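You operate a simulated robot arm through the tools that you are given. There is no shell and no other tool.

Carry out the task below with a simulated robot arm. There is one attempt and no reset: what you move stays moved.

JOB
Switch the port box on, test its three keypads, unplug the dead one.
Fine: press Enter once on each plugged-in keypad; lay the dead one's plug on the glass plate; the other two stay plugged in; leave the yellow, orange, purple, teal and grey band keypads alone.
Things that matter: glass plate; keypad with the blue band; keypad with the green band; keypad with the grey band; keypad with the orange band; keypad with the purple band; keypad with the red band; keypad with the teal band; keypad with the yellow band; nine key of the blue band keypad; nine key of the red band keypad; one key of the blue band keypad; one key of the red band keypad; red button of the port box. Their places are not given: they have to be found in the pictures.

Only the result counts: the job must be done as asked and must still hold three seconds after the hand-in. Knocking over, shifting, dropping, spilling or breaking anything else fails it.

ROBOT AND FRAMES
A 6-joint arm with a two-finger parallel gripper, fixed in place. Base frame: the origin is at the foot of the arm, x ahead of it, y to its left, z up; the work surface is at about z = 758. Readings come in mm, degrees, newtons and seconds.
With the tool pointing down near the work surface it reaches from about 300 to 740 mm from the base axis. Its first joint turns from -66.0 to 66.0 degrees. Payload 2.45 kg.
The TCP is the grasp point between the finger pads, 24 mm short of the fingertips. In the tool frame z runs along the fingers and y along their closing line. The gripper opens to 68 mm. The fingers are 17 mm wide and 10 mm thick; the gripper's body (40 by 70 mm) begins 41 mm behind the TCP.
Orientation is that of the tool frame in the base frame, as a unit quaternion [w, x, y, z]. With the fingers straight down and closing along the base's y, the tool's x points along the base's -x, its y along +y and its z along -z.

CONTROLS
- The arm moves only by the tool play_rows. Its argument "motion" is a list of rows, each a list of 3 entries, a list of its own where there are three numbers: the finger opening in mm, from 0 to 68, then the shift along the base's x, y, z in units of 20 mm (1.0 is 20 mm), then the turn, a rotation vector about the base's x, y, z in units of 8 degrees (1.0 is 8 degrees). In form: [[grip, [dx, dy, dz], [ax, ay, az]], ...]. A call has 1 to 20 rows; each row shifts and turns the commanded pose from where the row before left it. A call with a number of a shift or a turn outside -1 to 1 is refused whole. Rows are played at 5 a second. More than 50 mm and 8.6 degrees between two rows, or a gripper value outside its range, and nothing of the call is played. Where a pose cannot be reached the arm comes as near as it can. A force on the tool above 40 N (or 10 N above the force at the start of the call, whichever is more), or a blocked arm, ends the call early, and 0.2 s more pass. The fingers move at their own pace (about 108 mm/s each) and stop on an object; they squeeze with about 24 N. The grip force told is the motor's: it shows also when the fingers shut on nothing. Time passes only in rows, and 0.2 s behind the last, so rows that do not move let the fingers close. The reply holds the time, the measured pose of the TCP, the force on the tool along the base axes, the opening and the grip force, in the units named above and with some noise, with the torque about the TCP (base axes, N m) and any sound that the robot's microphone picked up.
- Cameras (640 x 400 px; columns grow to the right, rows downward): "scene" is fixed at [162.1, 422.5, 1441.7]; the picture's right is [-0.74, -0.67, 0.00], its down [-0.52, 0.58, -0.63] and it looks along [0.42, -0.47, -0.77] (base axes); focal length 332 px, centre (320, 200). "wrist" rides on the gripper at [84, 11, -75] in the tool frame; the picture's right is [-0.13, 0.99, 0.00], its down [-0.60, -0.08, -0.79] and it looks along [-0.79, -0.10, 0.61] (tool axes); focal length 251 px, centre (320, 200).
- camera(camera): a new picture of that camera. It takes no simulated time.
- probe_pixels(camera, pixels): for up to 12 pixels [column, row] of the newest picture of that camera ("zoom" is the newest enlarged one), the place [x, y, z] in the base frame of the surface seen there, good to about 2 mm. It takes no simulated time.
- zoom(camera, box): a new picture of the part [left, top, right, bottom] of that camera's present view, enlarged. It takes no simulated time.
- close_job(): hands the job in; it is judged then, once.

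Open the gripper and draw the arm clear of the work before you hand the job in, unless the task says otherwise.

The tools are called after "Call:" as a command line: name --argument value ..., lists and objects as JSON in quotes. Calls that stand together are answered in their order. play_rows: Moves the arm, as the interface text tells. Its arguments: {"type":"object","properties":{"motion":{"type":"array","items":{"type":"array"}}},"required":["motion"]} The other tools are called the same way: camera (camera) takes a picture; probe_pixels (camera, pixels) gives the place of the surface under pixels of a picture; zoom (camera, box) takes an enlarged picture of a part of a camera's view; close_job () hands the job in.

At the start:

```text
time: 0.0
tcp_pos: [423.1, -120.3, 1064.5]
ee_rot: [0.0, -0.001, 1.0, 0.0]
force: [0.2, -0.5, 0.5]
ft_torque: [-0.02, 0.02, -0.01]
grip_width: 68.0
finger_force: 0.0
```

scene: 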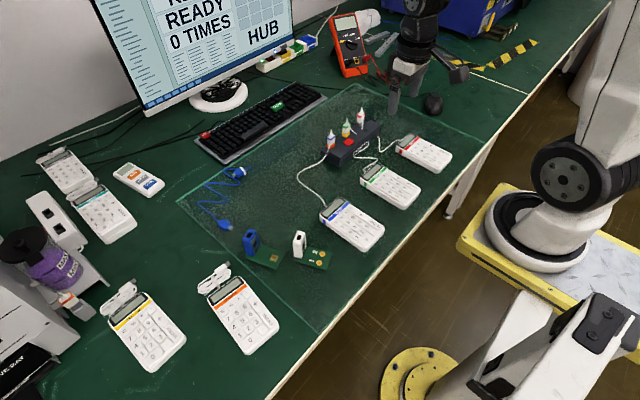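
wrist: 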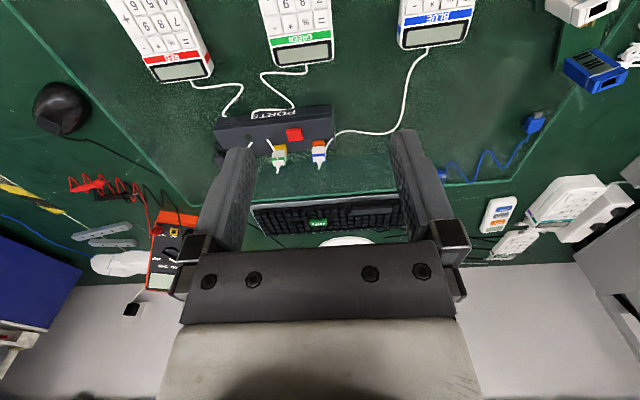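

The scene shows the port box near (355,145) with three keypads (blue at (352,222), green at (390,186), red at (424,153)). I zoom in to see details.

Call:
zoom --camera "scene" --box '[290, 80, 470, 192]'

Call:
zoom --camera "scene" --box '[300, 150, 460, 250]'

Call:
zoom --camera "scene" --box '[80, 0, 340, 160]'

Call:
zoom --camera "wrist" --box '[180, 60, 460, 235]'

```text
3.56 times, centred on (380, 136) of scene
```

zoom: 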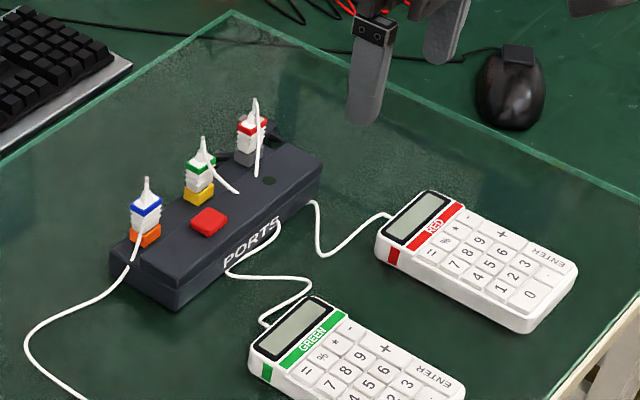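

```text
4.00 times, centred on (380, 200) of scene
```

zoom: 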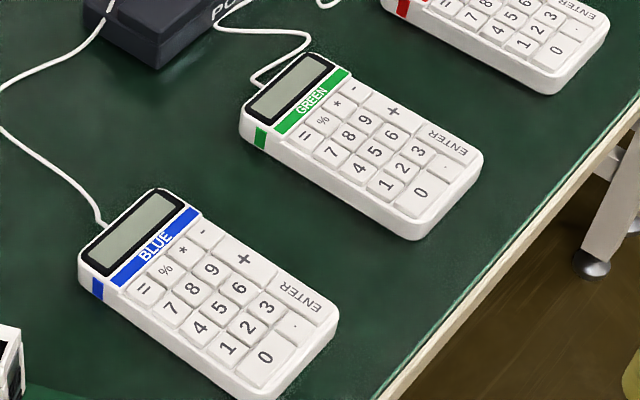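

```text
2.46 times, centred on (210, 80) of scene
```

zoom: 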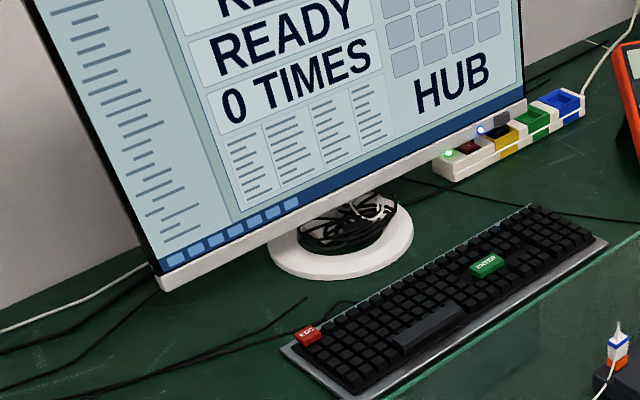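

```text
2.29 times, centred on (320, 148) of wrist
```

zoom: 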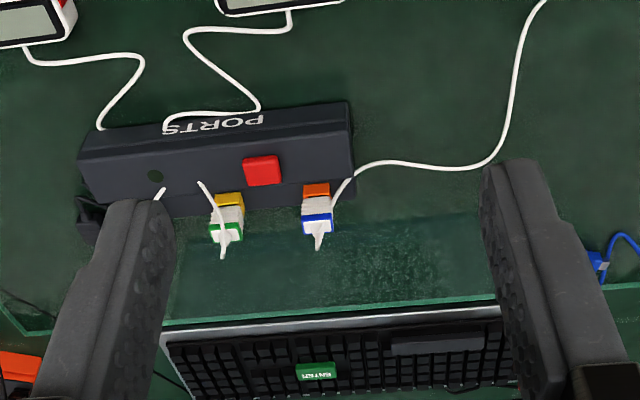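

I'll probe the port box, plugs and button from a fresh zoom of the box area.

Call:
zoom --camera "scene" --box '[310, 95, 400, 175]'

Call:
camera --camera "wrist"

```text
5.00 times, centred on (355, 135) of scene
```

zoom: 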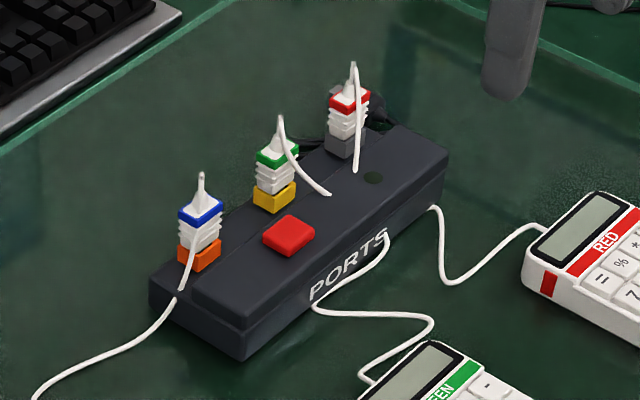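

```text
taken
```

wrist: 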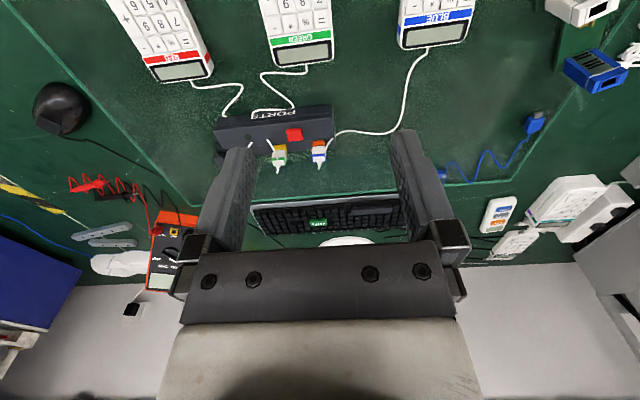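

Probing the red button (290,236), plugs at (200,225), (275,170), (347,110), box corners and the plate in this zoom.

Call:
probe_pixels --camera "zoom" --pixels '[[290, 230], [201, 204], [200, 228], [199, 250], [279, 150], [275, 178], [349, 95], [346, 125], [260, 290], [430, 150], [210, 343], [450, 320]]'

Call:
probe_pixels --camera "zoom" --pixels '[[201, 176], [281, 120], [352, 68], [290, 246], [275, 234], [304, 234], [290, 220], [160, 290], [240, 318], [440, 158], [372, 178], [245, 350]]'

```text
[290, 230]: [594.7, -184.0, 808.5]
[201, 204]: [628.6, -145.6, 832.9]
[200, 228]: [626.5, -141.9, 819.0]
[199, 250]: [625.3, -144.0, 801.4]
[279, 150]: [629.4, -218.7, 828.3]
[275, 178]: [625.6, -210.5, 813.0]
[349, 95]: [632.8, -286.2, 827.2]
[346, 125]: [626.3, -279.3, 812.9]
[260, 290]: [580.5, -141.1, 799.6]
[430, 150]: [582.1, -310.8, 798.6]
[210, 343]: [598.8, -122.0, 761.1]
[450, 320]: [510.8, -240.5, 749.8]
```

```text
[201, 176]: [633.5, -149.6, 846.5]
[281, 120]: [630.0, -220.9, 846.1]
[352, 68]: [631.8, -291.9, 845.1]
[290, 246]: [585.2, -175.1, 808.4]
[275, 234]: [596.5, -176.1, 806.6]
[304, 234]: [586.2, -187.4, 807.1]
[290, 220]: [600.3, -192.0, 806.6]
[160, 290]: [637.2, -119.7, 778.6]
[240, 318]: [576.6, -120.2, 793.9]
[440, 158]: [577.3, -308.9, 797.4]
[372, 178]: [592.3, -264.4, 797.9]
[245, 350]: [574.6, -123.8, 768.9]
```

Next I zoom on each keypad to locate the Enter keys and keys nine/one.

Call:
zoom --camera "scene" --box '[312, 190, 392, 255]'

Call:
probe_pixels --camera "scene" --pixels '[[240, 190], [300, 180], [280, 260], [320, 280], [400, 240], [350, 100], [430, 130], [250, 300], [440, 110], [180, 200], [330, 330], [385, 258]]'

```text
6.15 times, centred on (352, 222) of scene
```

zoom: 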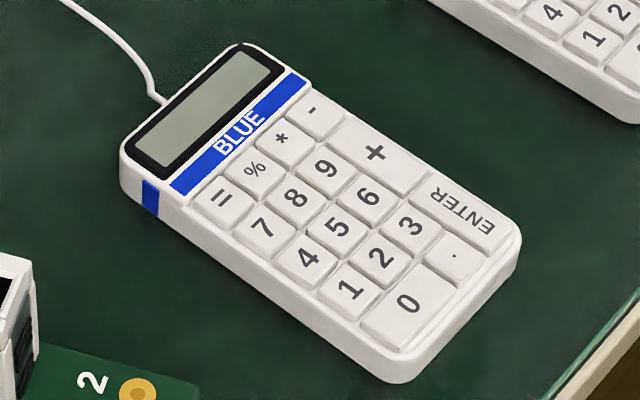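

```text
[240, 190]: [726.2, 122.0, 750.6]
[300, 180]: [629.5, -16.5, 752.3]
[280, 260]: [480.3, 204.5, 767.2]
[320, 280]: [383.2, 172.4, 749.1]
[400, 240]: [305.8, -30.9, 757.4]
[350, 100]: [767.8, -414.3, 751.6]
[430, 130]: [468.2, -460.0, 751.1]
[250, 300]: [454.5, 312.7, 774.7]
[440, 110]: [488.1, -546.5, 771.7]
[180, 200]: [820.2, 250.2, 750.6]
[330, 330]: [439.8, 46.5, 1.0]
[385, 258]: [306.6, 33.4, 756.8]
```

Blue keypad's Enter is at about (460,210) in the zoom; I probe it along with the 9, 1 and other keys.

Call:
probe_pixels --camera "zoom" --pixels '[[465, 208], [420, 185], [490, 235], [327, 165], [350, 290], [375, 150], [410, 225], [380, 258], [400, 380], [515, 235], [455, 255], [240, 60]]'

Call:
zoom --camera "scene" --box '[352, 155, 432, 215]'

```text
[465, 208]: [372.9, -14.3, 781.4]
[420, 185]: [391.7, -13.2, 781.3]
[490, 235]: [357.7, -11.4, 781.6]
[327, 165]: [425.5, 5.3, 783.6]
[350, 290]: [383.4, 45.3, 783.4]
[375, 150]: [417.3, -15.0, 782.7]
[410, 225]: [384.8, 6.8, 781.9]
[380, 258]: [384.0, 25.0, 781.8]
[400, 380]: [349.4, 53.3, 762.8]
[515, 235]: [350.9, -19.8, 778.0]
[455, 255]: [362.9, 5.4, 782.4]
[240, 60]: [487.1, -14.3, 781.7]
```

```text
6.67 times, centred on (392, 185) of scene
```

zoom: 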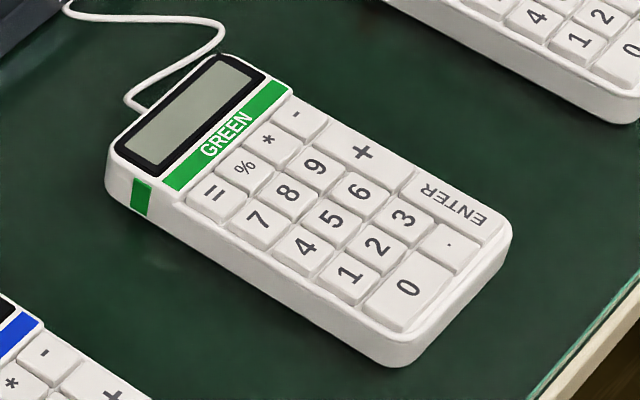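

Green keypad's Enter is at about (453,203); probing it.

Call:
probe_pixels --camera "zoom" --pixels '[[453, 203], [420, 180], [480, 230], [317, 165], [348, 277], [362, 152], [405, 217], [378, 245], [450, 245], [215, 75], [410, 170], [497, 222]]'

Call:
zoom --camera "scene" --box '[388, 125, 462, 180]'

```text
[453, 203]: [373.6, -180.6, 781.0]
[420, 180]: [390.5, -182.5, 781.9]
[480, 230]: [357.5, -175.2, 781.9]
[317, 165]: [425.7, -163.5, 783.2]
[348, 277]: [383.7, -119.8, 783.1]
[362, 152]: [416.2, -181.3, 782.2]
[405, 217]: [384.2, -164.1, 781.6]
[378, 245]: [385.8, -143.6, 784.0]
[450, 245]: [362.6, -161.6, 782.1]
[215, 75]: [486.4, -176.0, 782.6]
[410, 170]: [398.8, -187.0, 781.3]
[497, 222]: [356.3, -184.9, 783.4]
```

```text
7.27 times, centred on (425, 152) of scene
```

zoom: 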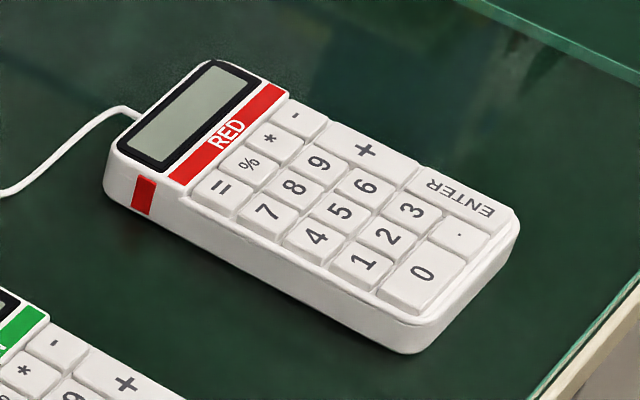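

Red keypad's Enter is at about (462,198); probing it.

Call:
probe_pixels --camera "zoom" --pixels '[[462, 198], [430, 178], [488, 222], [320, 162], [363, 262], [366, 150], [413, 210], [388, 236], [458, 234], [215, 75], [415, 168], [502, 215]]'

Call:
zoom --camera "scene" --box '[170, 150, 340, 280]'

```text
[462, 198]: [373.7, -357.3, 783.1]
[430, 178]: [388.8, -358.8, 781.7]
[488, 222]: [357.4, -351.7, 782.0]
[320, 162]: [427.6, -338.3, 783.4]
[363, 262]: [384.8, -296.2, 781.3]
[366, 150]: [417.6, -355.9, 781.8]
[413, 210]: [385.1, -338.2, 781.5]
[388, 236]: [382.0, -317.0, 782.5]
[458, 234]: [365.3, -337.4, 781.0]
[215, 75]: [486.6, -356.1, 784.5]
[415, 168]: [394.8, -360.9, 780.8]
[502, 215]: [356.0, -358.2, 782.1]
```

```text
3.08 times, centred on (255, 215) of scene
```

zoom: 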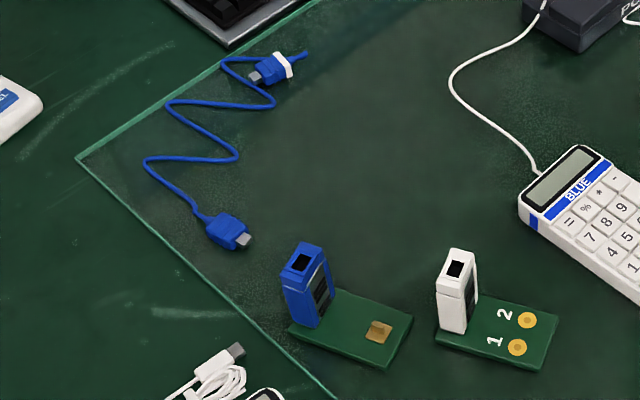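

All three Enter keys sit at about x=374, y=-14/-181/-357, z≈782. I zoom in on the monitor text to know its state before switching on.

Call:
zoom --camera "scene" --box '[90, 0, 330, 110]'

Call:
zoom --camera "wrist" --box '[210, 90, 360, 180]'

```text
2.67 times, centred on (210, 55) of scene
```

zoom: 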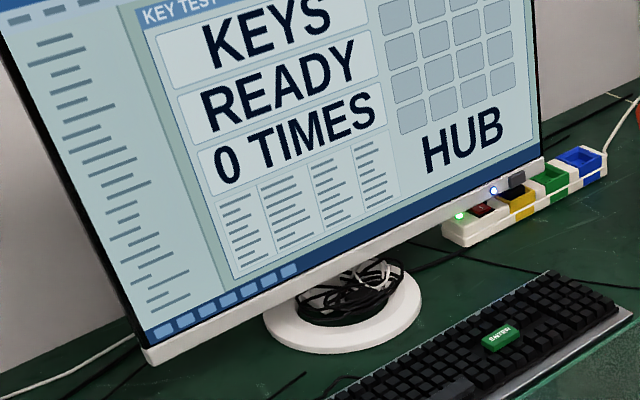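

```text
4.27 times, centred on (285, 135) of wrist
```

zoom: 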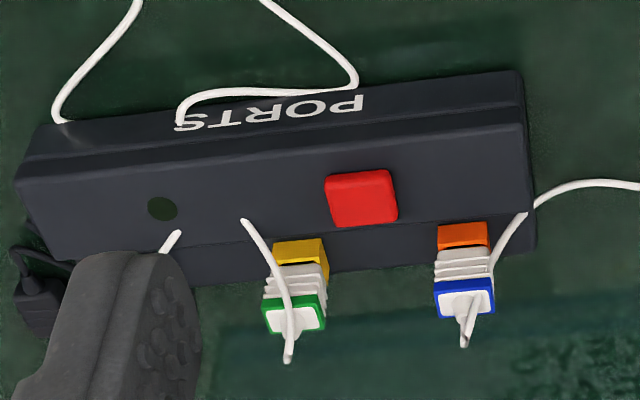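

Fingers are clear; the button is at about (592,-183,808). I close the fingers and move above it in free air.

Call:
play_rows --motion '[[0, [0.845, -0.315, -0.6], [0, 0, 0]], [0, [0.845, -0.315, -0.6], [0, 0, 0]], [0, [0.845, -0.315, -0.6], [0, 0, 0]], [0, [0.845, -0.315, -0.6], [0, 0, 0]], [0, [0.845, -0.315, -0.6], [0, 0, 0]], [0, [0.845, -0.315, -0.6], [0, 0, 0]], [0, [0.845, -0.315, -0.6], [0, 0, 0]], [0, [0.845, -0.315, -0.6], [0, 0, 0]], [0, [0.845, -0.315, -0.6], [0, 0, 0]], [0, [0.845, -0.315, -0.6], [0, 0, 0]], [0, [0, 0, 0], [0, 0, 0]]]'

Call:
camera --camera "wrist"

Call:
camera --camera "scene"

```text
time: 2.4
tcp_pos: [593.4, -184.0, 943.6]
ee_rot: [0.0, -0.001, 1.0, 0.001]
force: [0.7, 1.0, -0.5]
ft_torque: [-0.01, -0.01, 0.03]
grip_width: 0.1
finger_force: 23.7
```

```text
taken
```

wrist: 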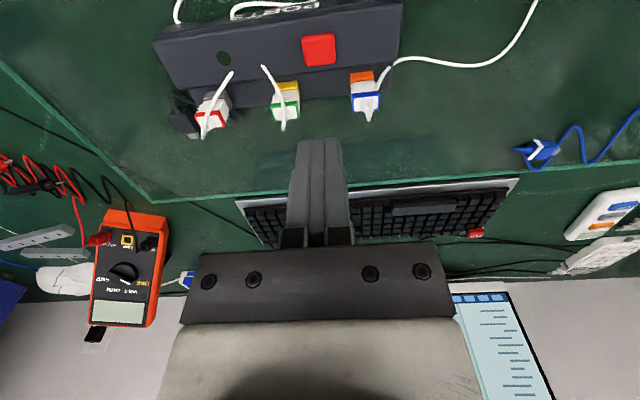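

```text
taken
```

scene: 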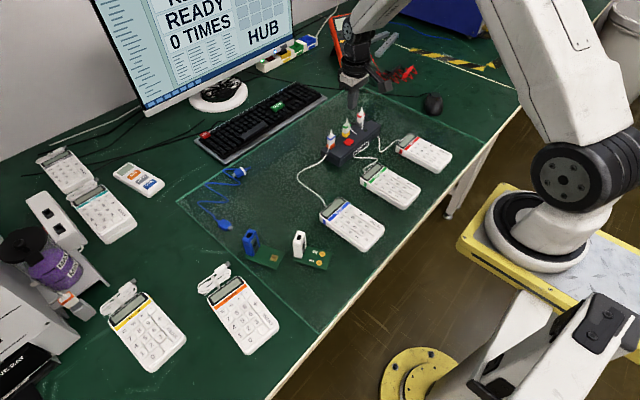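

The wrist view shows the button at (319,50) and plugs at (212,115), (285,100), (365,95). I probe these for better positions.

Call:
probe_pixels --camera "wrist" --pixels '[[319, 49], [303, 36], [335, 36], [305, 64], [336, 62], [365, 101], [285, 110], [212, 118], [362, 77], [288, 88], [224, 58], [368, 118]]'

Call:
zoom --camera "wrist" --box '[150, 0, 410, 150]'

```text
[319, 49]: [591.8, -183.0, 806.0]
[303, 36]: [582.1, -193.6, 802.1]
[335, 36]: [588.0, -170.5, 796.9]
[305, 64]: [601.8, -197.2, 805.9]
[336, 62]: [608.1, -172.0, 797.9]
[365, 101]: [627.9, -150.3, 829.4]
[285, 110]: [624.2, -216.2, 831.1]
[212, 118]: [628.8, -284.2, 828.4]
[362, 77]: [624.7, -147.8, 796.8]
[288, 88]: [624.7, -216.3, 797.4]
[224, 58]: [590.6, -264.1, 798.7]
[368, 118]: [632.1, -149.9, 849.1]
```

```text
2.46 times, centred on (280, 75) of wrist
```

zoom: 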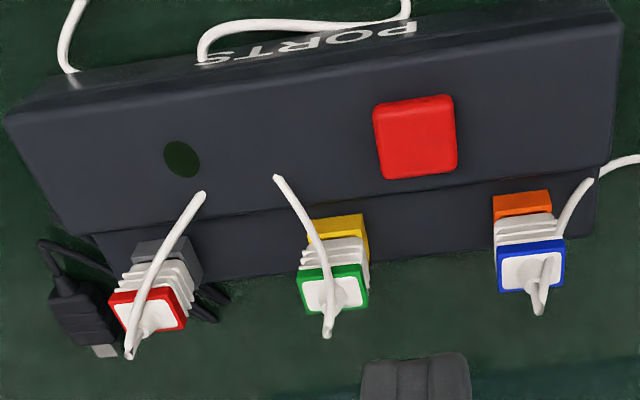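

Button centre is about (592,-184,807). I descend to just above it with the fingers closed.

Call:
play_rows --motion '[[0, [-0.05, 0, -1], [0, 0, 0]], [0, [0, 0, -1], [0, 0, 0]], [0, [0, 0, -1], [0, 0, 0]], [0, [0, 0, -1], [0, 0, 0]], [0, [0, 0, -1], [0, 0, 0]], [0, [0, 0, -0.35], [0, 0, 0]], [0, [0, 0, 0], [0, 0, 0]]]'

Call:
zoom --camera "scene" --box '[310, 75, 400, 175]'

```text
time: 4.0
tcp_pos: [591.5, -183.7, 838.0]
ee_rot: [-0.001, 0.0, 1.0, 0.001]
force: [0.8, -1.2, -0.2]
ft_torque: [0.03, 0.04, 0.0]
grip_width: 0.0
finger_force: 23.8
```

```text
4.00 times, centred on (355, 125) of scene
```

zoom: 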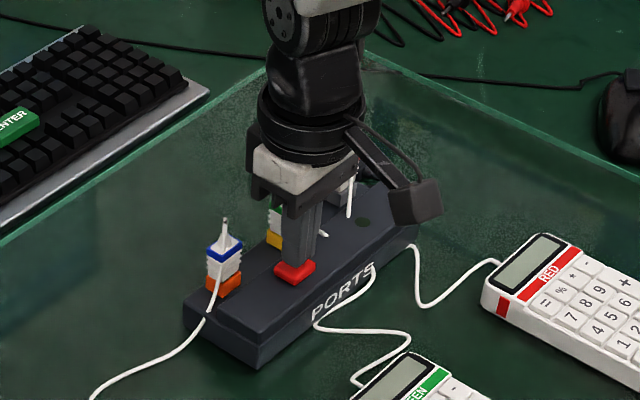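

The closed fingers are directly over the button (294,272). I press slowly in small steps.

Call:
play_rows --motion '[[0, [0, 0, -0.15], [0, 0, 0]], [0, [0, 0, -0.1], [0, 0, 0]], [0, [0, 0, -0.1], [0, 0, 0]], [0, [0, 0, -0.1], [0, 0, 0]], [0, [0, 0, 0], [0, 0, 0]]]'

Call:
zoom --camera "scene" --box '[310, 75, 400, 175]'

```text
time: 5.2
tcp_pos: [591.2, -184.1, 829.2]
ee_rot: [0.001, 0.0, 1.0, 0.0]
force: [0.6, 0.1, 0.6]
ft_torque: [-0.01, -0.01, 0.04]
grip_width: 0.0
finger_force: 23.3
```

```text
4.00 times, centred on (355, 125) of scene
```

zoom: 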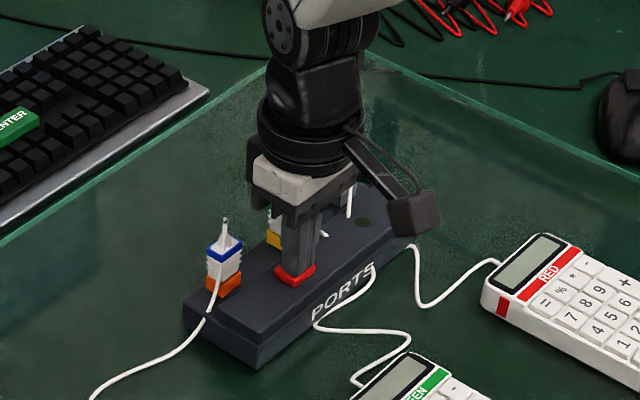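

No clear contact force yet at tip height ~805. I press a bit further, 1 mm at a time.

Call:
play_rows --motion '[[0, [0, 0, -0.05], [0, 0, 0]], [0, [0, 0, -0.05], [0, 0, 0]], [0, [0, 0, 0], [0, 0, 0]]]'

Call:
zoom --camera "scene" --box '[310, 75, 400, 175]'

```text
time: 6.0
tcp_pos: [589.8, -183.8, 826.3]
ee_rot: [0.0, 0.0, 1.0, 0.0]
force: [2.0, 0.4, 3.3]
ft_torque: [0.01, -0.03, 0.01]
grip_width: 0.0
finger_force: 23.7
heard: click
```

```text
4.00 times, centred on (355, 125) of scene
```

zoom: 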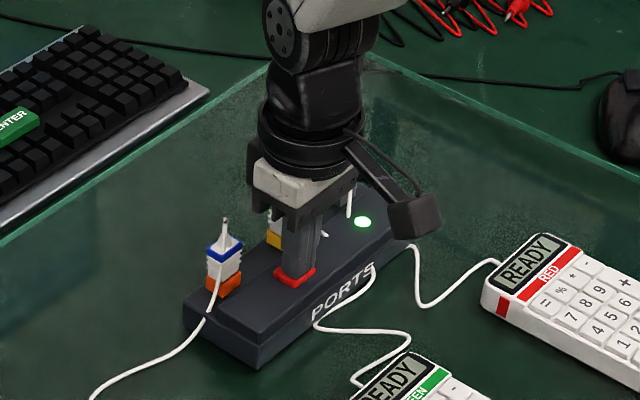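

Click heard; LED lit green at (363,221) and keypads show READY. I raise straight up and look.

Call:
play_rows --motion '[[0, [0, 0, 0.2], [0, 0, 0]], [0, [0, 0, 0.8], [0, 0, 0]], [0, [0, 0, 1], [0, 0, 0]], [0, [0, 0, 1], [0, 0, 0]], [0, [0, 0, 1], [0, 0, 0]], [0, [0, 0, 1], [0, 0, 0]], [0, [0, 0, 1], [0, 0, 0]], [0, [0, 0, 0], [0, 0, 0]]]'

Call:
camera --camera "scene"

Call:
zoom --camera "scene" --box '[90, 0, 330, 110]'

Call:
zoom --camera "scene" --box '[300, 100, 460, 250]'

```text
time: 7.8
tcp_pos: [591.5, -184.2, 945.9]
ee_rot: [0.0, 0.0, 1.0, 0.0]
force: [0.6, -0.7, 0.5]
ft_torque: [0.01, -0.04, -0.03]
grip_width: 0.0
finger_force: 23.3
```

```text
taken
```

scene: 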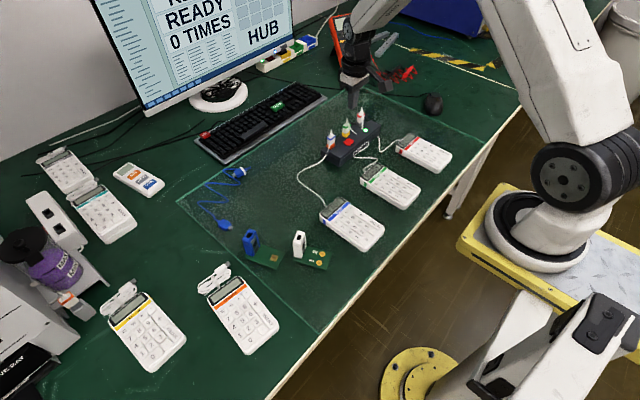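

```text
2.67 times, centred on (210, 55) of scene
```

zoom: 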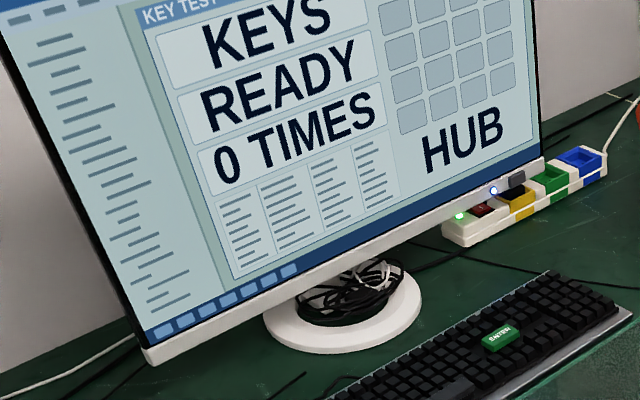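

```text
2.67 times, centred on (380, 175) of scene
```

zoom: 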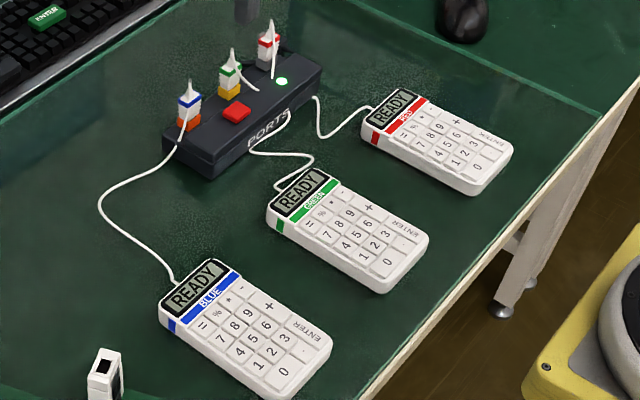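

LED stays on and all three displays read READY. I open to 40 mm and move above the red keypad so that only the +y finger will be over Enter (374,-357).

Call:
play_rows --motion '[[40, [-0.906, -0.825, 0], [0, 0, 0]], [40, [-0.906, -0.825, 0], [0, 0, 0]], [40, [-0.906, -0.825, 0], [0, 0, 0]], [40, [-0.906, -0.825, 0], [0, 0, 0]], [40, [-0.906, -0.825, 0], [0, 0, 0]], [40, [-0.906, -0.825, 0], [0, 0, 0]], [40, [-0.906, -0.825, 0], [0, 0, 0]], [40, [-0.906, -0.825, 0], [0, 0, 0]], [40, [-0.906, -0.825, 0], [0, 0, 0]], [40, [-0.906, -0.825, 0], [0, 0, 0]], [40, [-0.906, -0.825, 0], [0, 0, 0]], [40, [-0.906, -0.825, 0], [0, 0, 0]], [40, [0, 0, 0], [0, 0, 0]]]'

Call:
camera --camera "wrist"

Call:
camera --camera "scene"

```text
time: 10.6
tcp_pos: [372.6, -383.1, 945.0]
ee_rot: [0.0, 0.0, 1.0, 0.0]
force: [-0.8, 1.4, 0.2]
ft_torque: [0.04, 0.01, -0.02]
grip_width: 40.1
finger_force: 0.2
```

```text
taken
```

wrist: 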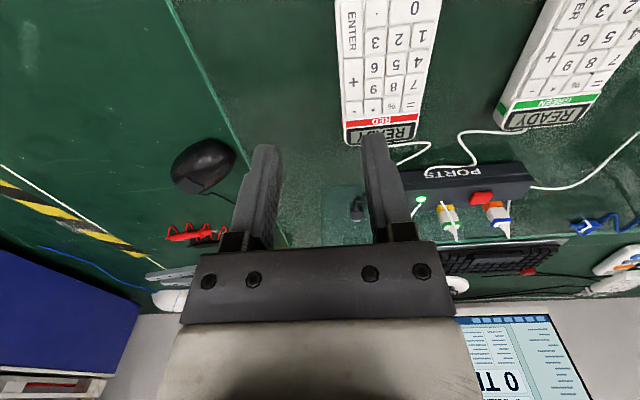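

```text
taken
```

scene: 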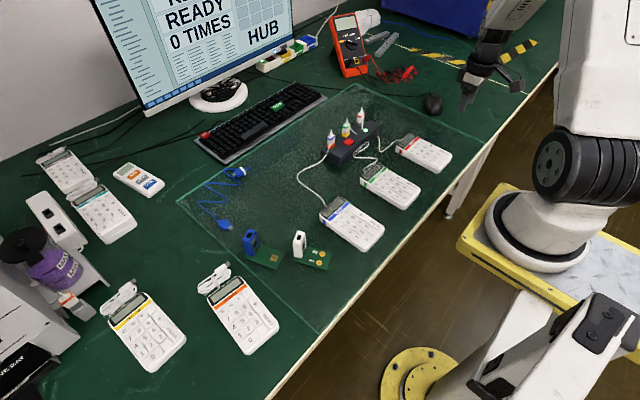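

The wrist view shows red's Enter at (351,32). I probe it and neighbors, plus the finger tip, to confirm alignment.

Call:
probe_pixels --camera "wrist" --pixels '[[351, 32], [352, 12], [351, 48], [353, 80], [375, 43], [344, 30], [360, 30], [371, 140], [264, 152], [338, 30], [340, 60]]'

Call:
zoom --camera "wrist" --box '[300, 0, 480, 160]'

```text
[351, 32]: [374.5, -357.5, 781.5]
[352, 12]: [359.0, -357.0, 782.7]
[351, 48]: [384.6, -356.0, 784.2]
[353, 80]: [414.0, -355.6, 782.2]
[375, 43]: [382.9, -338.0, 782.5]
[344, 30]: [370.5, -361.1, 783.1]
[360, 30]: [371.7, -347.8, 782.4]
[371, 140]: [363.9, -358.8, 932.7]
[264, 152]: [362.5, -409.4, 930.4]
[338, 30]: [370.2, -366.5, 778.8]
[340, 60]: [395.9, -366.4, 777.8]
```

```text
2.50 times, centred on (390, 80) of wrist
```

zoom: 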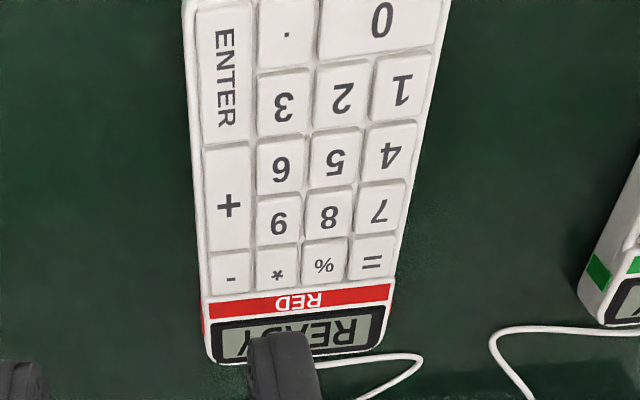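

Enter's centre is (372.5,-357) and the +y finger sits above it. I descend to ~15 mm above the key.

Call:
play_rows --motion '[[40, [0, 0.05, -1], [0, 0, 0]], [40, [0, 0, -1], [0, 0, 0]], [40, [0, 0, -1], [0, 0, 0]], [40, [0, 0, -1], [0, 0, 0]], [40, [0, 0, -1], [0, 0, 0]], [40, [0, 0, -1], [0, 0, 0]], [40, [0, 0, -0.2], [0, 0, 0]], [40, [0, 0, 0], [0, 0, 0]]]'

Call:
zoom --camera "scene" --box '[380, 90, 500, 180]'

Call:
camera --camera "wrist"

```text
time: 12.4
tcp_pos: [374.4, -380.3, 821.7]
ee_rot: [0.001, 0.0, 1.0, 0.0]
force: [-0.2, -1.1, -0.9]
ft_torque: [-0.02, 0.02, 0.02]
grip_width: 40.1
finger_force: 0.1
```

```text
4.44 times, centred on (440, 135) of scene
```

zoom: 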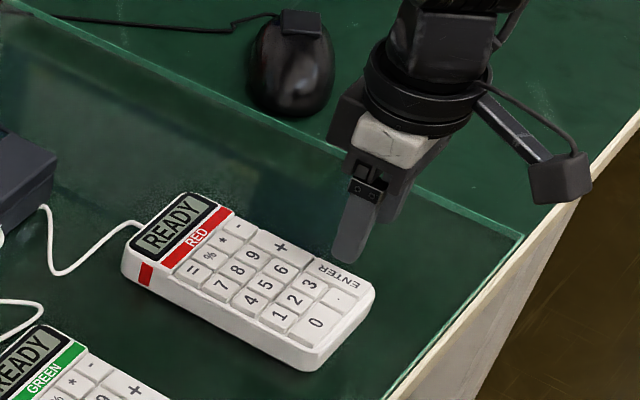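

```text
taken
```

wrist: 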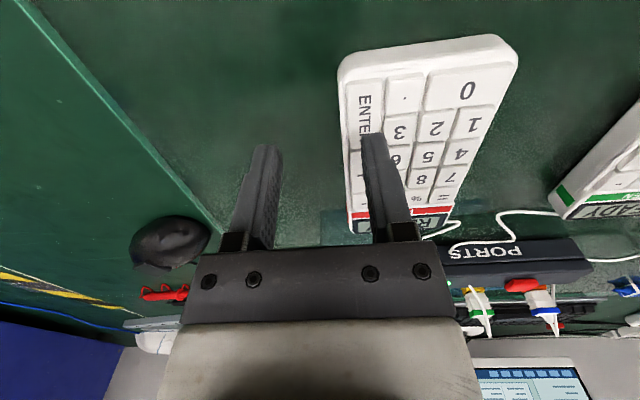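

The finger is over the ENTER key (365,110 in wrist view). I step down to just above the key.

Call:
play_rows --motion '[[40, [0, -0.05, -0.3], [0, 0, 0]], [40, [0, 0, -0.3], [0, 0, 0]], [40, [0, 0, -0.05], [0, 0, 0]], [40, [0, 0, 0], [0, 0, 0]]]'

Call:
zoom --camera "scene" --box '[400, 110, 480, 170]'

Call:
zoom --camera "wrist" --box '[300, 30, 480, 220]'

```text
time: 13.4
tcp_pos: [372.7, -381.4, 810.0]
ee_rot: [0.0, 0.0, 1.0, 0.0]
force: [-0.1, -0.1, -0.4]
ft_torque: [0.01, 0.03, 0.0]
grip_width: 39.8
finger_force: 0.0
```

```text
6.67 times, centred on (440, 140) of scene
```

zoom: 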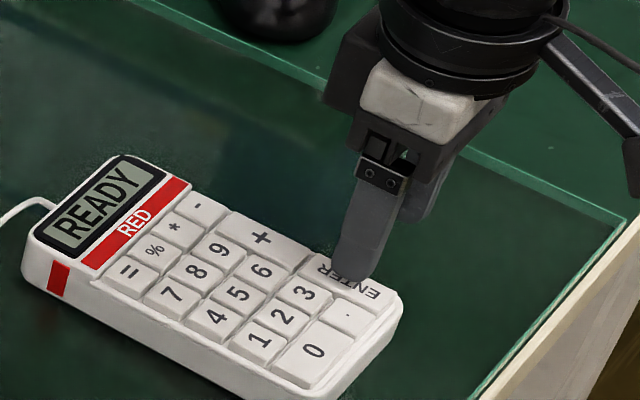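

```text
2.11 times, centred on (390, 125) of wrist
```

zoom: 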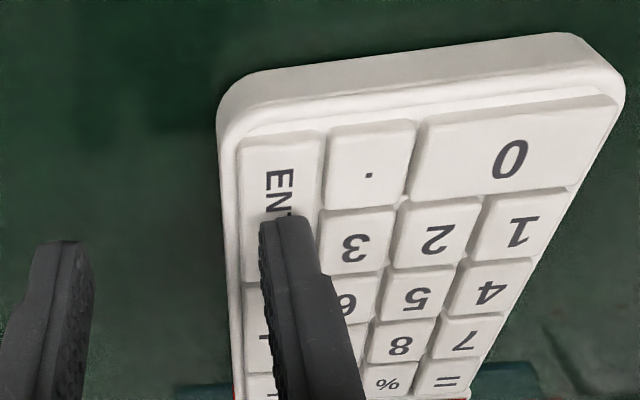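

Finger tip is over ENTER, ~3–4 mm above. I press in 1 mm steps.

Call:
play_rows --motion '[[40, [0, 0, -0.1], [0, 0, 0]], [40, [0, 0, -0.05], [0, 0, 0]], [40, [0, 0, -0.05], [0, 0, 0]], [40, [0, 0, 0], [0, 0, 0]]]'

Call:
zoom --camera "scene" --box '[400, 110, 480, 170]'

```text
time: 14.4
tcp_pos: [373.9, -382.1, 805.6]
ee_rot: [0.0, 0.0, 1.0, 0.0]
force: [0.4, -0.8, -0.4]
ft_torque: [0.01, 0.01, -0.01]
grip_width: 40.0
finger_force: 0.0
```

```text
6.67 times, centred on (440, 140) of scene
```

zoom: 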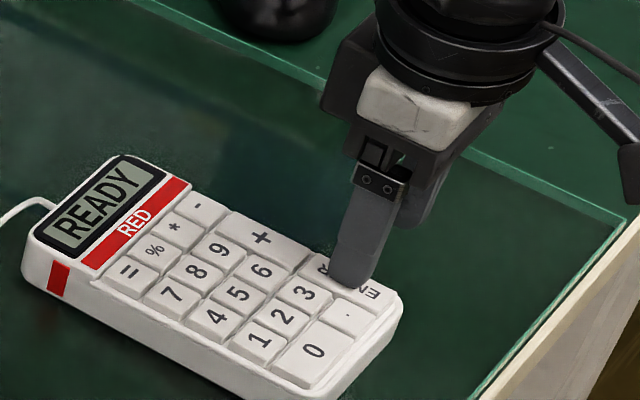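

Tip is at about 781.6, near contact, no force yet. I continue 2 mm further in 1 mm steps.

Call:
play_rows --motion '[[40, [0, 0, -0.05], [0, 0, 0]], [40, [0, 0, -0.05], [0, 0, 0]], [40, [0, 0, 0], [0, 0, 0]]]'

Call:
zoom --camera "scene" --box '[400, 110, 480, 170]'

Call:
zoom --camera "scene" --box '[90, 0, 330, 110]'

```text
time: 15.2
tcp_pos: [373.0, -381.2, 803.7]
ee_rot: [0.0, 0.0, 1.0, 0.0]
force: [-1.2, 0.2, -0.4]
ft_torque: [0.04, 0.01, 0.01]
grip_width: 40.1
finger_force: 0.4
```

```text
6.67 times, centred on (440, 140) of scene
```

zoom: 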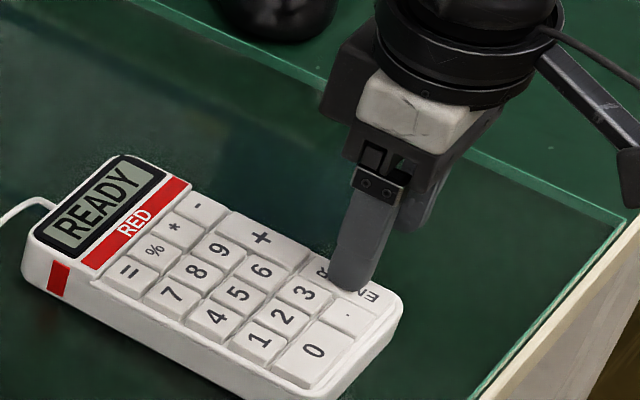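

```text
2.67 times, centred on (210, 55) of scene
```

zoom: 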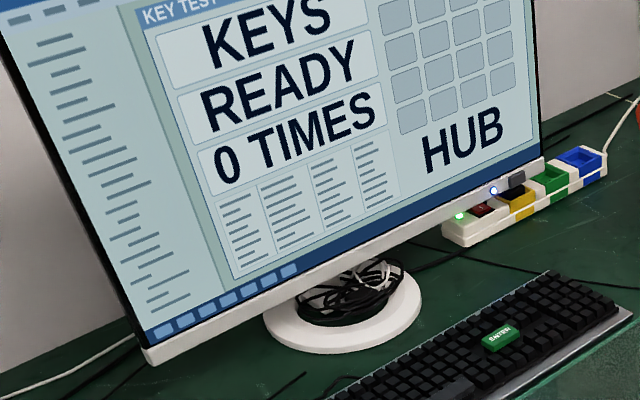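

Tip is about 779.7 with little force. I continue another 1–1.5 mm in small steps.

Call:
play_rows --motion '[[40, [0, 0, -0.04], [0, 0, 0]], [40, [0, 0, -0.03], [0, 0, 0]], [40, [0, 0, 0], [0, 0, 0]]]'

Call:
zoom --camera "scene" --box '[400, 110, 480, 170]'

```text
time: 16.0
tcp_pos: [374.1, -383.6, 804.3]
ee_rot: [0.0, 0.0, 1.0, 0.0]
force: [0.0, 0.5, 0.6]
ft_torque: [0.01, 0.01, -0.01]
grip_width: 39.7
finger_force: 0.1
heard: click
```

```text
6.67 times, centred on (440, 140) of scene
```

zoom: 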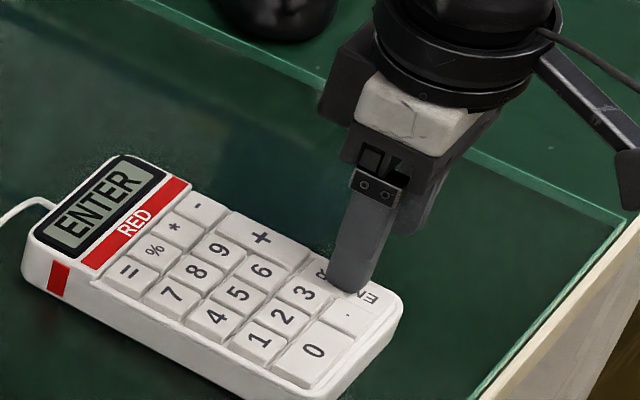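

Click heard and the red keypad now shows ENTER, so red works. I lift up and move over to green's Enter (374,-181).

Call:
play_rows --motion '[[40, [0, 0, 0.2], [0, 0, 0]], [40, [0, 0, 0.8], [0, 0, 0]], [40, [0, 0, 1], [0, 0, 0]], [40, [0, 0, 1], [0, 0, 0]], [40, [0, 0, 0.4], [0, 0, 0]], [40, [0, 0.88, 0], [0, 0, 0]], [40, [0, 0.88, 0], [0, 0, 0]], [40, [0, 0.88, 0], [0, 0, 0]], [40, [0, 0.88, 0], [0, 0, 0]], [40, [0, 0.88, 0], [0, 0, 0]], [40, [0, 0.88, 0], [0, 0, 0]], [40, [0, 0.88, 0], [0, 0, 0]], [40, [0, 0.88, 0], [0, 0, 0]], [40, [0, 0.88, 0], [0, 0, 0]], [40, [0, 0.88, 0], [0, 0, 0]], [40, [0, 0, 0], [0, 0, 0]]]'

Call:
camera --camera "wrist"

Call:
zoom --camera "scene" --box '[340, 90, 480, 220]'

```text
time: 19.4
tcp_pos: [373.0, -205.7, 870.7]
ee_rot: [0.0, 0.0, 1.0, 0.001]
force: [-0.1, -0.7, 0.3]
ft_torque: [0.0, 0.02, 0.02]
grip_width: 40.1
finger_force: 0.1
```

```text
taken
```

wrist: 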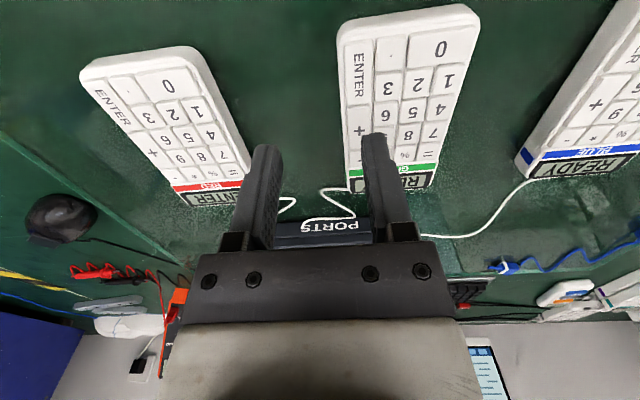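

```text
3.08 times, centred on (410, 155) of scene
```

zoom: 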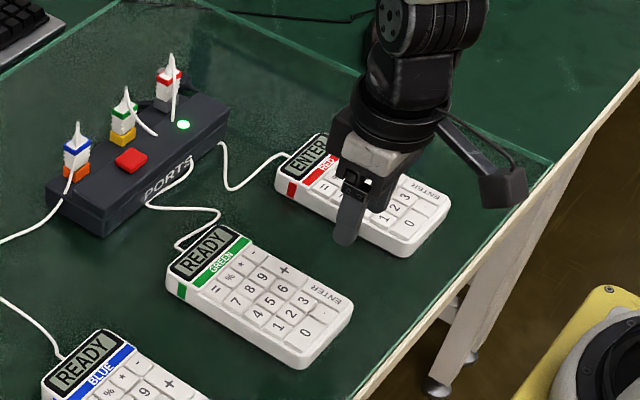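

Red shows ENTER; now probing green's Enter (360,75) and its edges in the wrist view.

Call:
probe_pixels --camera "wrist" --pixels '[[360, 75], [358, 50], [361, 100], [348, 75], [371, 75], [390, 87], [342, 75], [376, 140], [261, 150]]'

Call:
zoom --camera "wrist" --box '[300, 0, 480, 200]'

```text
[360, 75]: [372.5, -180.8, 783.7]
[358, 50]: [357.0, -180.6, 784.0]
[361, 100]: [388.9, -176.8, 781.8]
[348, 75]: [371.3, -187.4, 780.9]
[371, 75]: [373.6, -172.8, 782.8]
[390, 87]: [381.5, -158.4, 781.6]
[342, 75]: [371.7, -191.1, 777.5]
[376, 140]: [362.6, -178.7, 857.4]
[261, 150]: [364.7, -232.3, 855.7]
```

```text
2.00 times, centred on (390, 100) of wrist
```

zoom: 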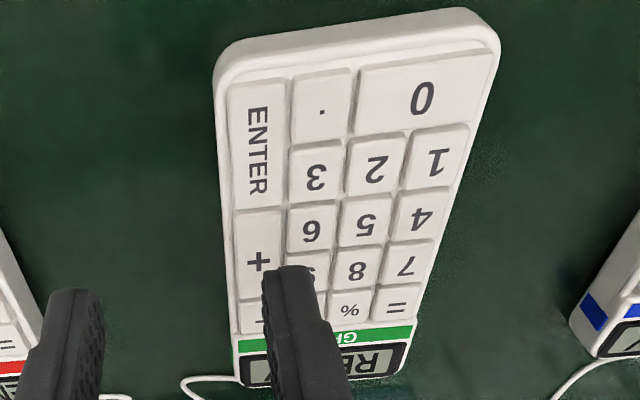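

Finger is aligned with green's Enter (y≈-180.5). I descend to just at key height.

Call:
play_rows --motion '[[40, [0, 0, -1], [0, 0, 0]], [40, [0, 0, -1], [0, 0, 0]], [40, [0, 0, -0.7], [0, 0, 0]], [40, [0, 0, -0.4], [0, 0, 0]], [40, [0, 0, 0], [0, 0, 0]]]'

Call:
zoom --camera "scene" --box '[350, 130, 450, 220]'

Call:
zoom --camera "wrist" --box '[300, 0, 480, 200]'

```text
time: 20.6
tcp_pos: [372.6, -206.4, 808.4]
ee_rot: [0.002, 0.0, 1.0, 0.001]
force: [0.3, 0.0, 1.2]
ft_torque: [0.03, 0.02, 0.03]
grip_width: 39.9
finger_force: 0.1
```

```text
4.44 times, centred on (400, 175) of scene
```

zoom: 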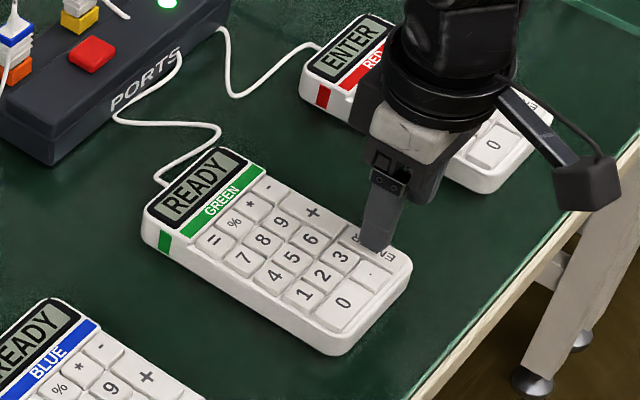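

```text
2.00 times, centred on (390, 100) of wrist
```

zoom: 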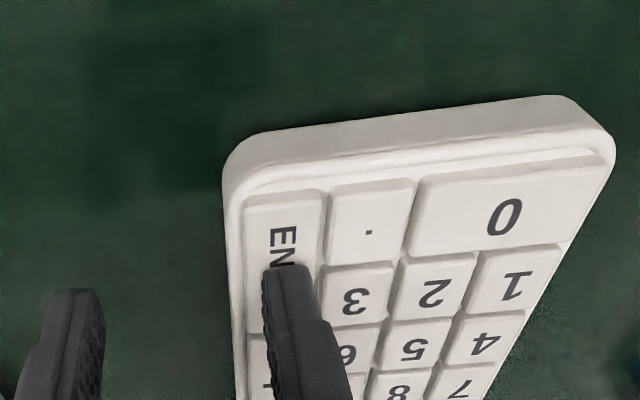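

Finger hovers just over green's ENTER. I press in 1 mm steps down to the depth where red clicked (TCP ≈ 802).

Call:
play_rows --motion '[[40, [0, 0, -0.1], [0, 0, 0]], [40, [0, 0, -0.05], [0, 0, 0]], [40, [0, 0, -0.05], [0, 0, 0]], [40, [0, 0, -0.05], [0, 0, 0]], [40, [0, 0, -0.05], [0, 0, 0]], [40, [0, 0, 0], [0, 0, 0]]]'

Call:
zoom --camera "scene" --box '[350, 130, 450, 220]'

```text
time: 22.0
tcp_pos: [373.8, -205.1, 801.4]
ee_rot: [0.0, 0.0, 1.0, 0.0]
force: [-3.8, 0.4, 15.5]
ft_torque: [0.4, 0.07, 0.08]
grip_width: 40.4
finger_force: 0.4
heard: click
```

```text
4.44 times, centred on (400, 175) of scene
```

zoom: 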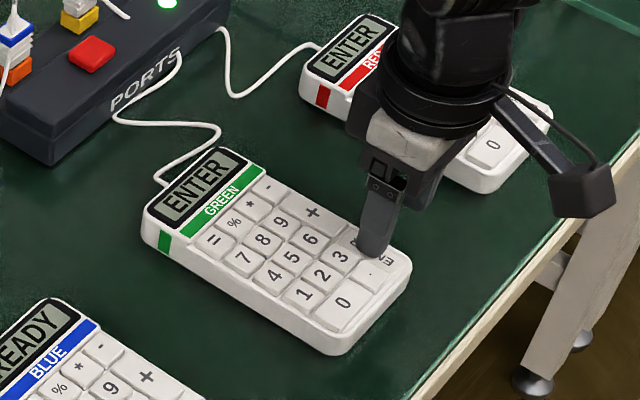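

Green clicked and shows ENTER as well. I lift and move to blue's Enter (373,-14).

Call:
play_rows --motion '[[40, [0, 0, 0.2], [0, 0, 0]], [40, [0, 0, 0.8], [0, 0, 0]], [40, [0, 0, 1], [0, 0, 0]], [40, [0, 0, 1], [0, 0, 0]], [40, [0, 0, 0.4], [0, 0, 0]], [40, [0, 0.83, 0], [0, 0, 0]], [40, [0, 0.83, 0], [0, 0, 0]], [40, [0, 0.83, 0], [0, 0, 0]], [40, [0, 0.83, 0], [0, 0, 0]], [40, [0, 0.83, 0], [0, 0, 0]], [40, [0, 0.83, 0], [0, 0, 0]], [40, [0, 0.83, 0], [0, 0, 0]], [40, [0, 0.83, 0], [0, 0, 0]], [40, [0, 0.83, 0], [0, 0, 0]], [40, [0, 0.83, 0], [0, 0, 0]], [40, [0, 0, 0], [0, 0, 0]]]'

Call:
camera --camera "wrist"

Call:
zoom --camera "scene" --box '[310, 100, 470, 260]'

```text
time: 25.4
tcp_pos: [374.6, -38.2, 870.3]
ee_rot: [-0.001, 0.0, 1.0, 0.0]
force: [-0.1, 0.5, -0.1]
ft_torque: [0.03, -0.03, 0.05]
grip_width: 40.1
finger_force: 0.0
```

```text
taken
```

wrist: 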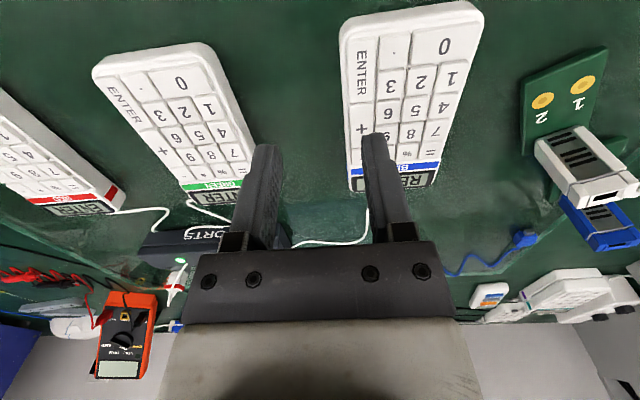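

```text
2.50 times, centred on (390, 180) of scene
```

zoom: 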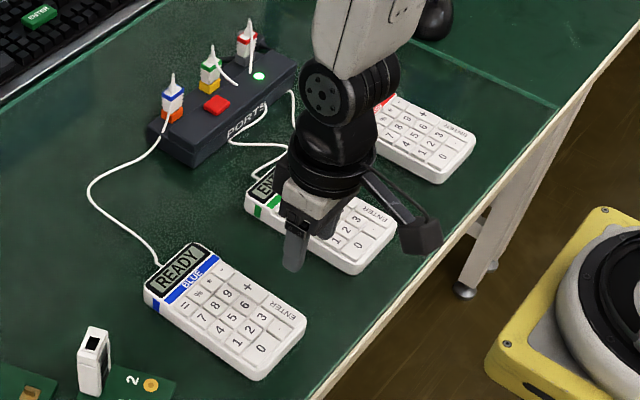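

Blue's Enter is at (362,73) in the wrist view. I probe it and its edges.

Call:
probe_pixels --camera "wrist" --pixels '[[362, 73], [360, 45], [363, 95], [350, 73], [373, 73], [391, 85], [343, 73], [376, 140]]'

Call:
zoom --camera "wrist" --box '[300, 0, 480, 200]'

```text
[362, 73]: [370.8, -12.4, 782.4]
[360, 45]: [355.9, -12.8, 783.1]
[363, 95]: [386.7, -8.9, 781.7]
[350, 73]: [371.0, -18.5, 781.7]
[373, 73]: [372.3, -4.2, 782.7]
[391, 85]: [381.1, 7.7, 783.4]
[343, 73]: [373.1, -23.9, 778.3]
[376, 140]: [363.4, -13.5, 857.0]
```

```text
2.00 times, centred on (390, 100) of wrist
```

zoom: 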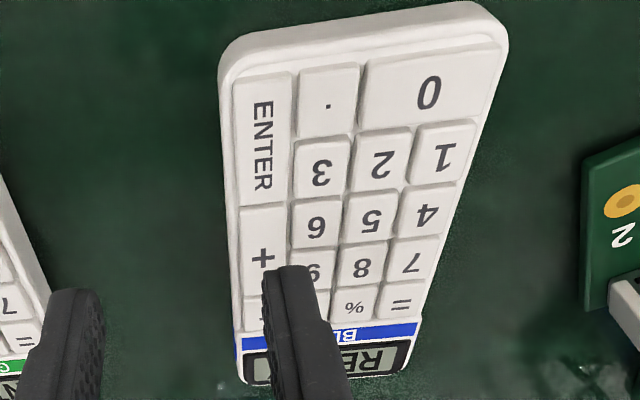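

Finger at y≈-13.5 is over blue's Enter (y≈-12.5). I descend to just above the key.

Call:
play_rows --motion '[[40, [0, 0.05, -1], [0, 0, 0]], [40, [0, 0, -1], [0, 0, 0]], [40, [0, 0, -0.7], [0, 0, 0]], [40, [0, 0, -0.4], [0, 0, 0]], [40, [0, 0, 0], [0, 0, 0]]]'

Call:
zoom --camera "scene" --box '[310, 170, 410, 260]'

Call:
zoom --camera "wrist" --box '[300, 0, 480, 200]'

```text
time: 26.6
tcp_pos: [374.1, -38.2, 808.8]
ee_rot: [0.0, 0.0, 1.0, 0.0]
force: [0.1, -0.1, -0.7]
ft_torque: [0.02, -0.05, 0.06]
grip_width: 40.0
finger_force: 0.1
```

```text
4.44 times, centred on (360, 215) of scene
```

zoom: 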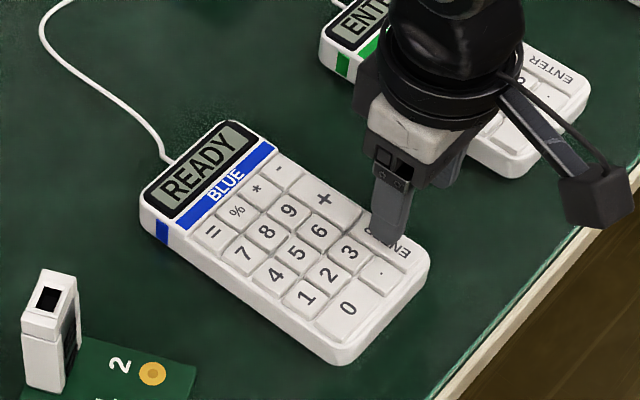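

```text
2.00 times, centred on (390, 100) of wrist
```

zoom: 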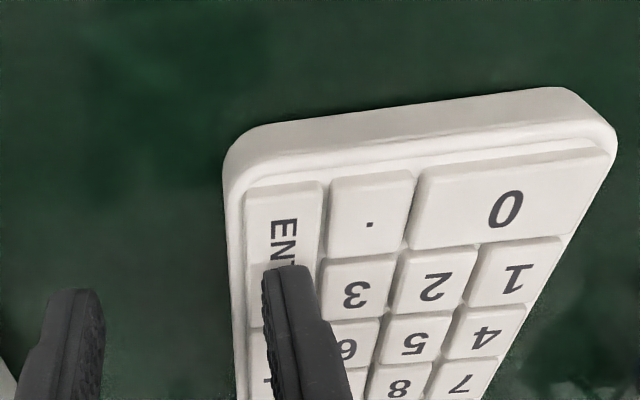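

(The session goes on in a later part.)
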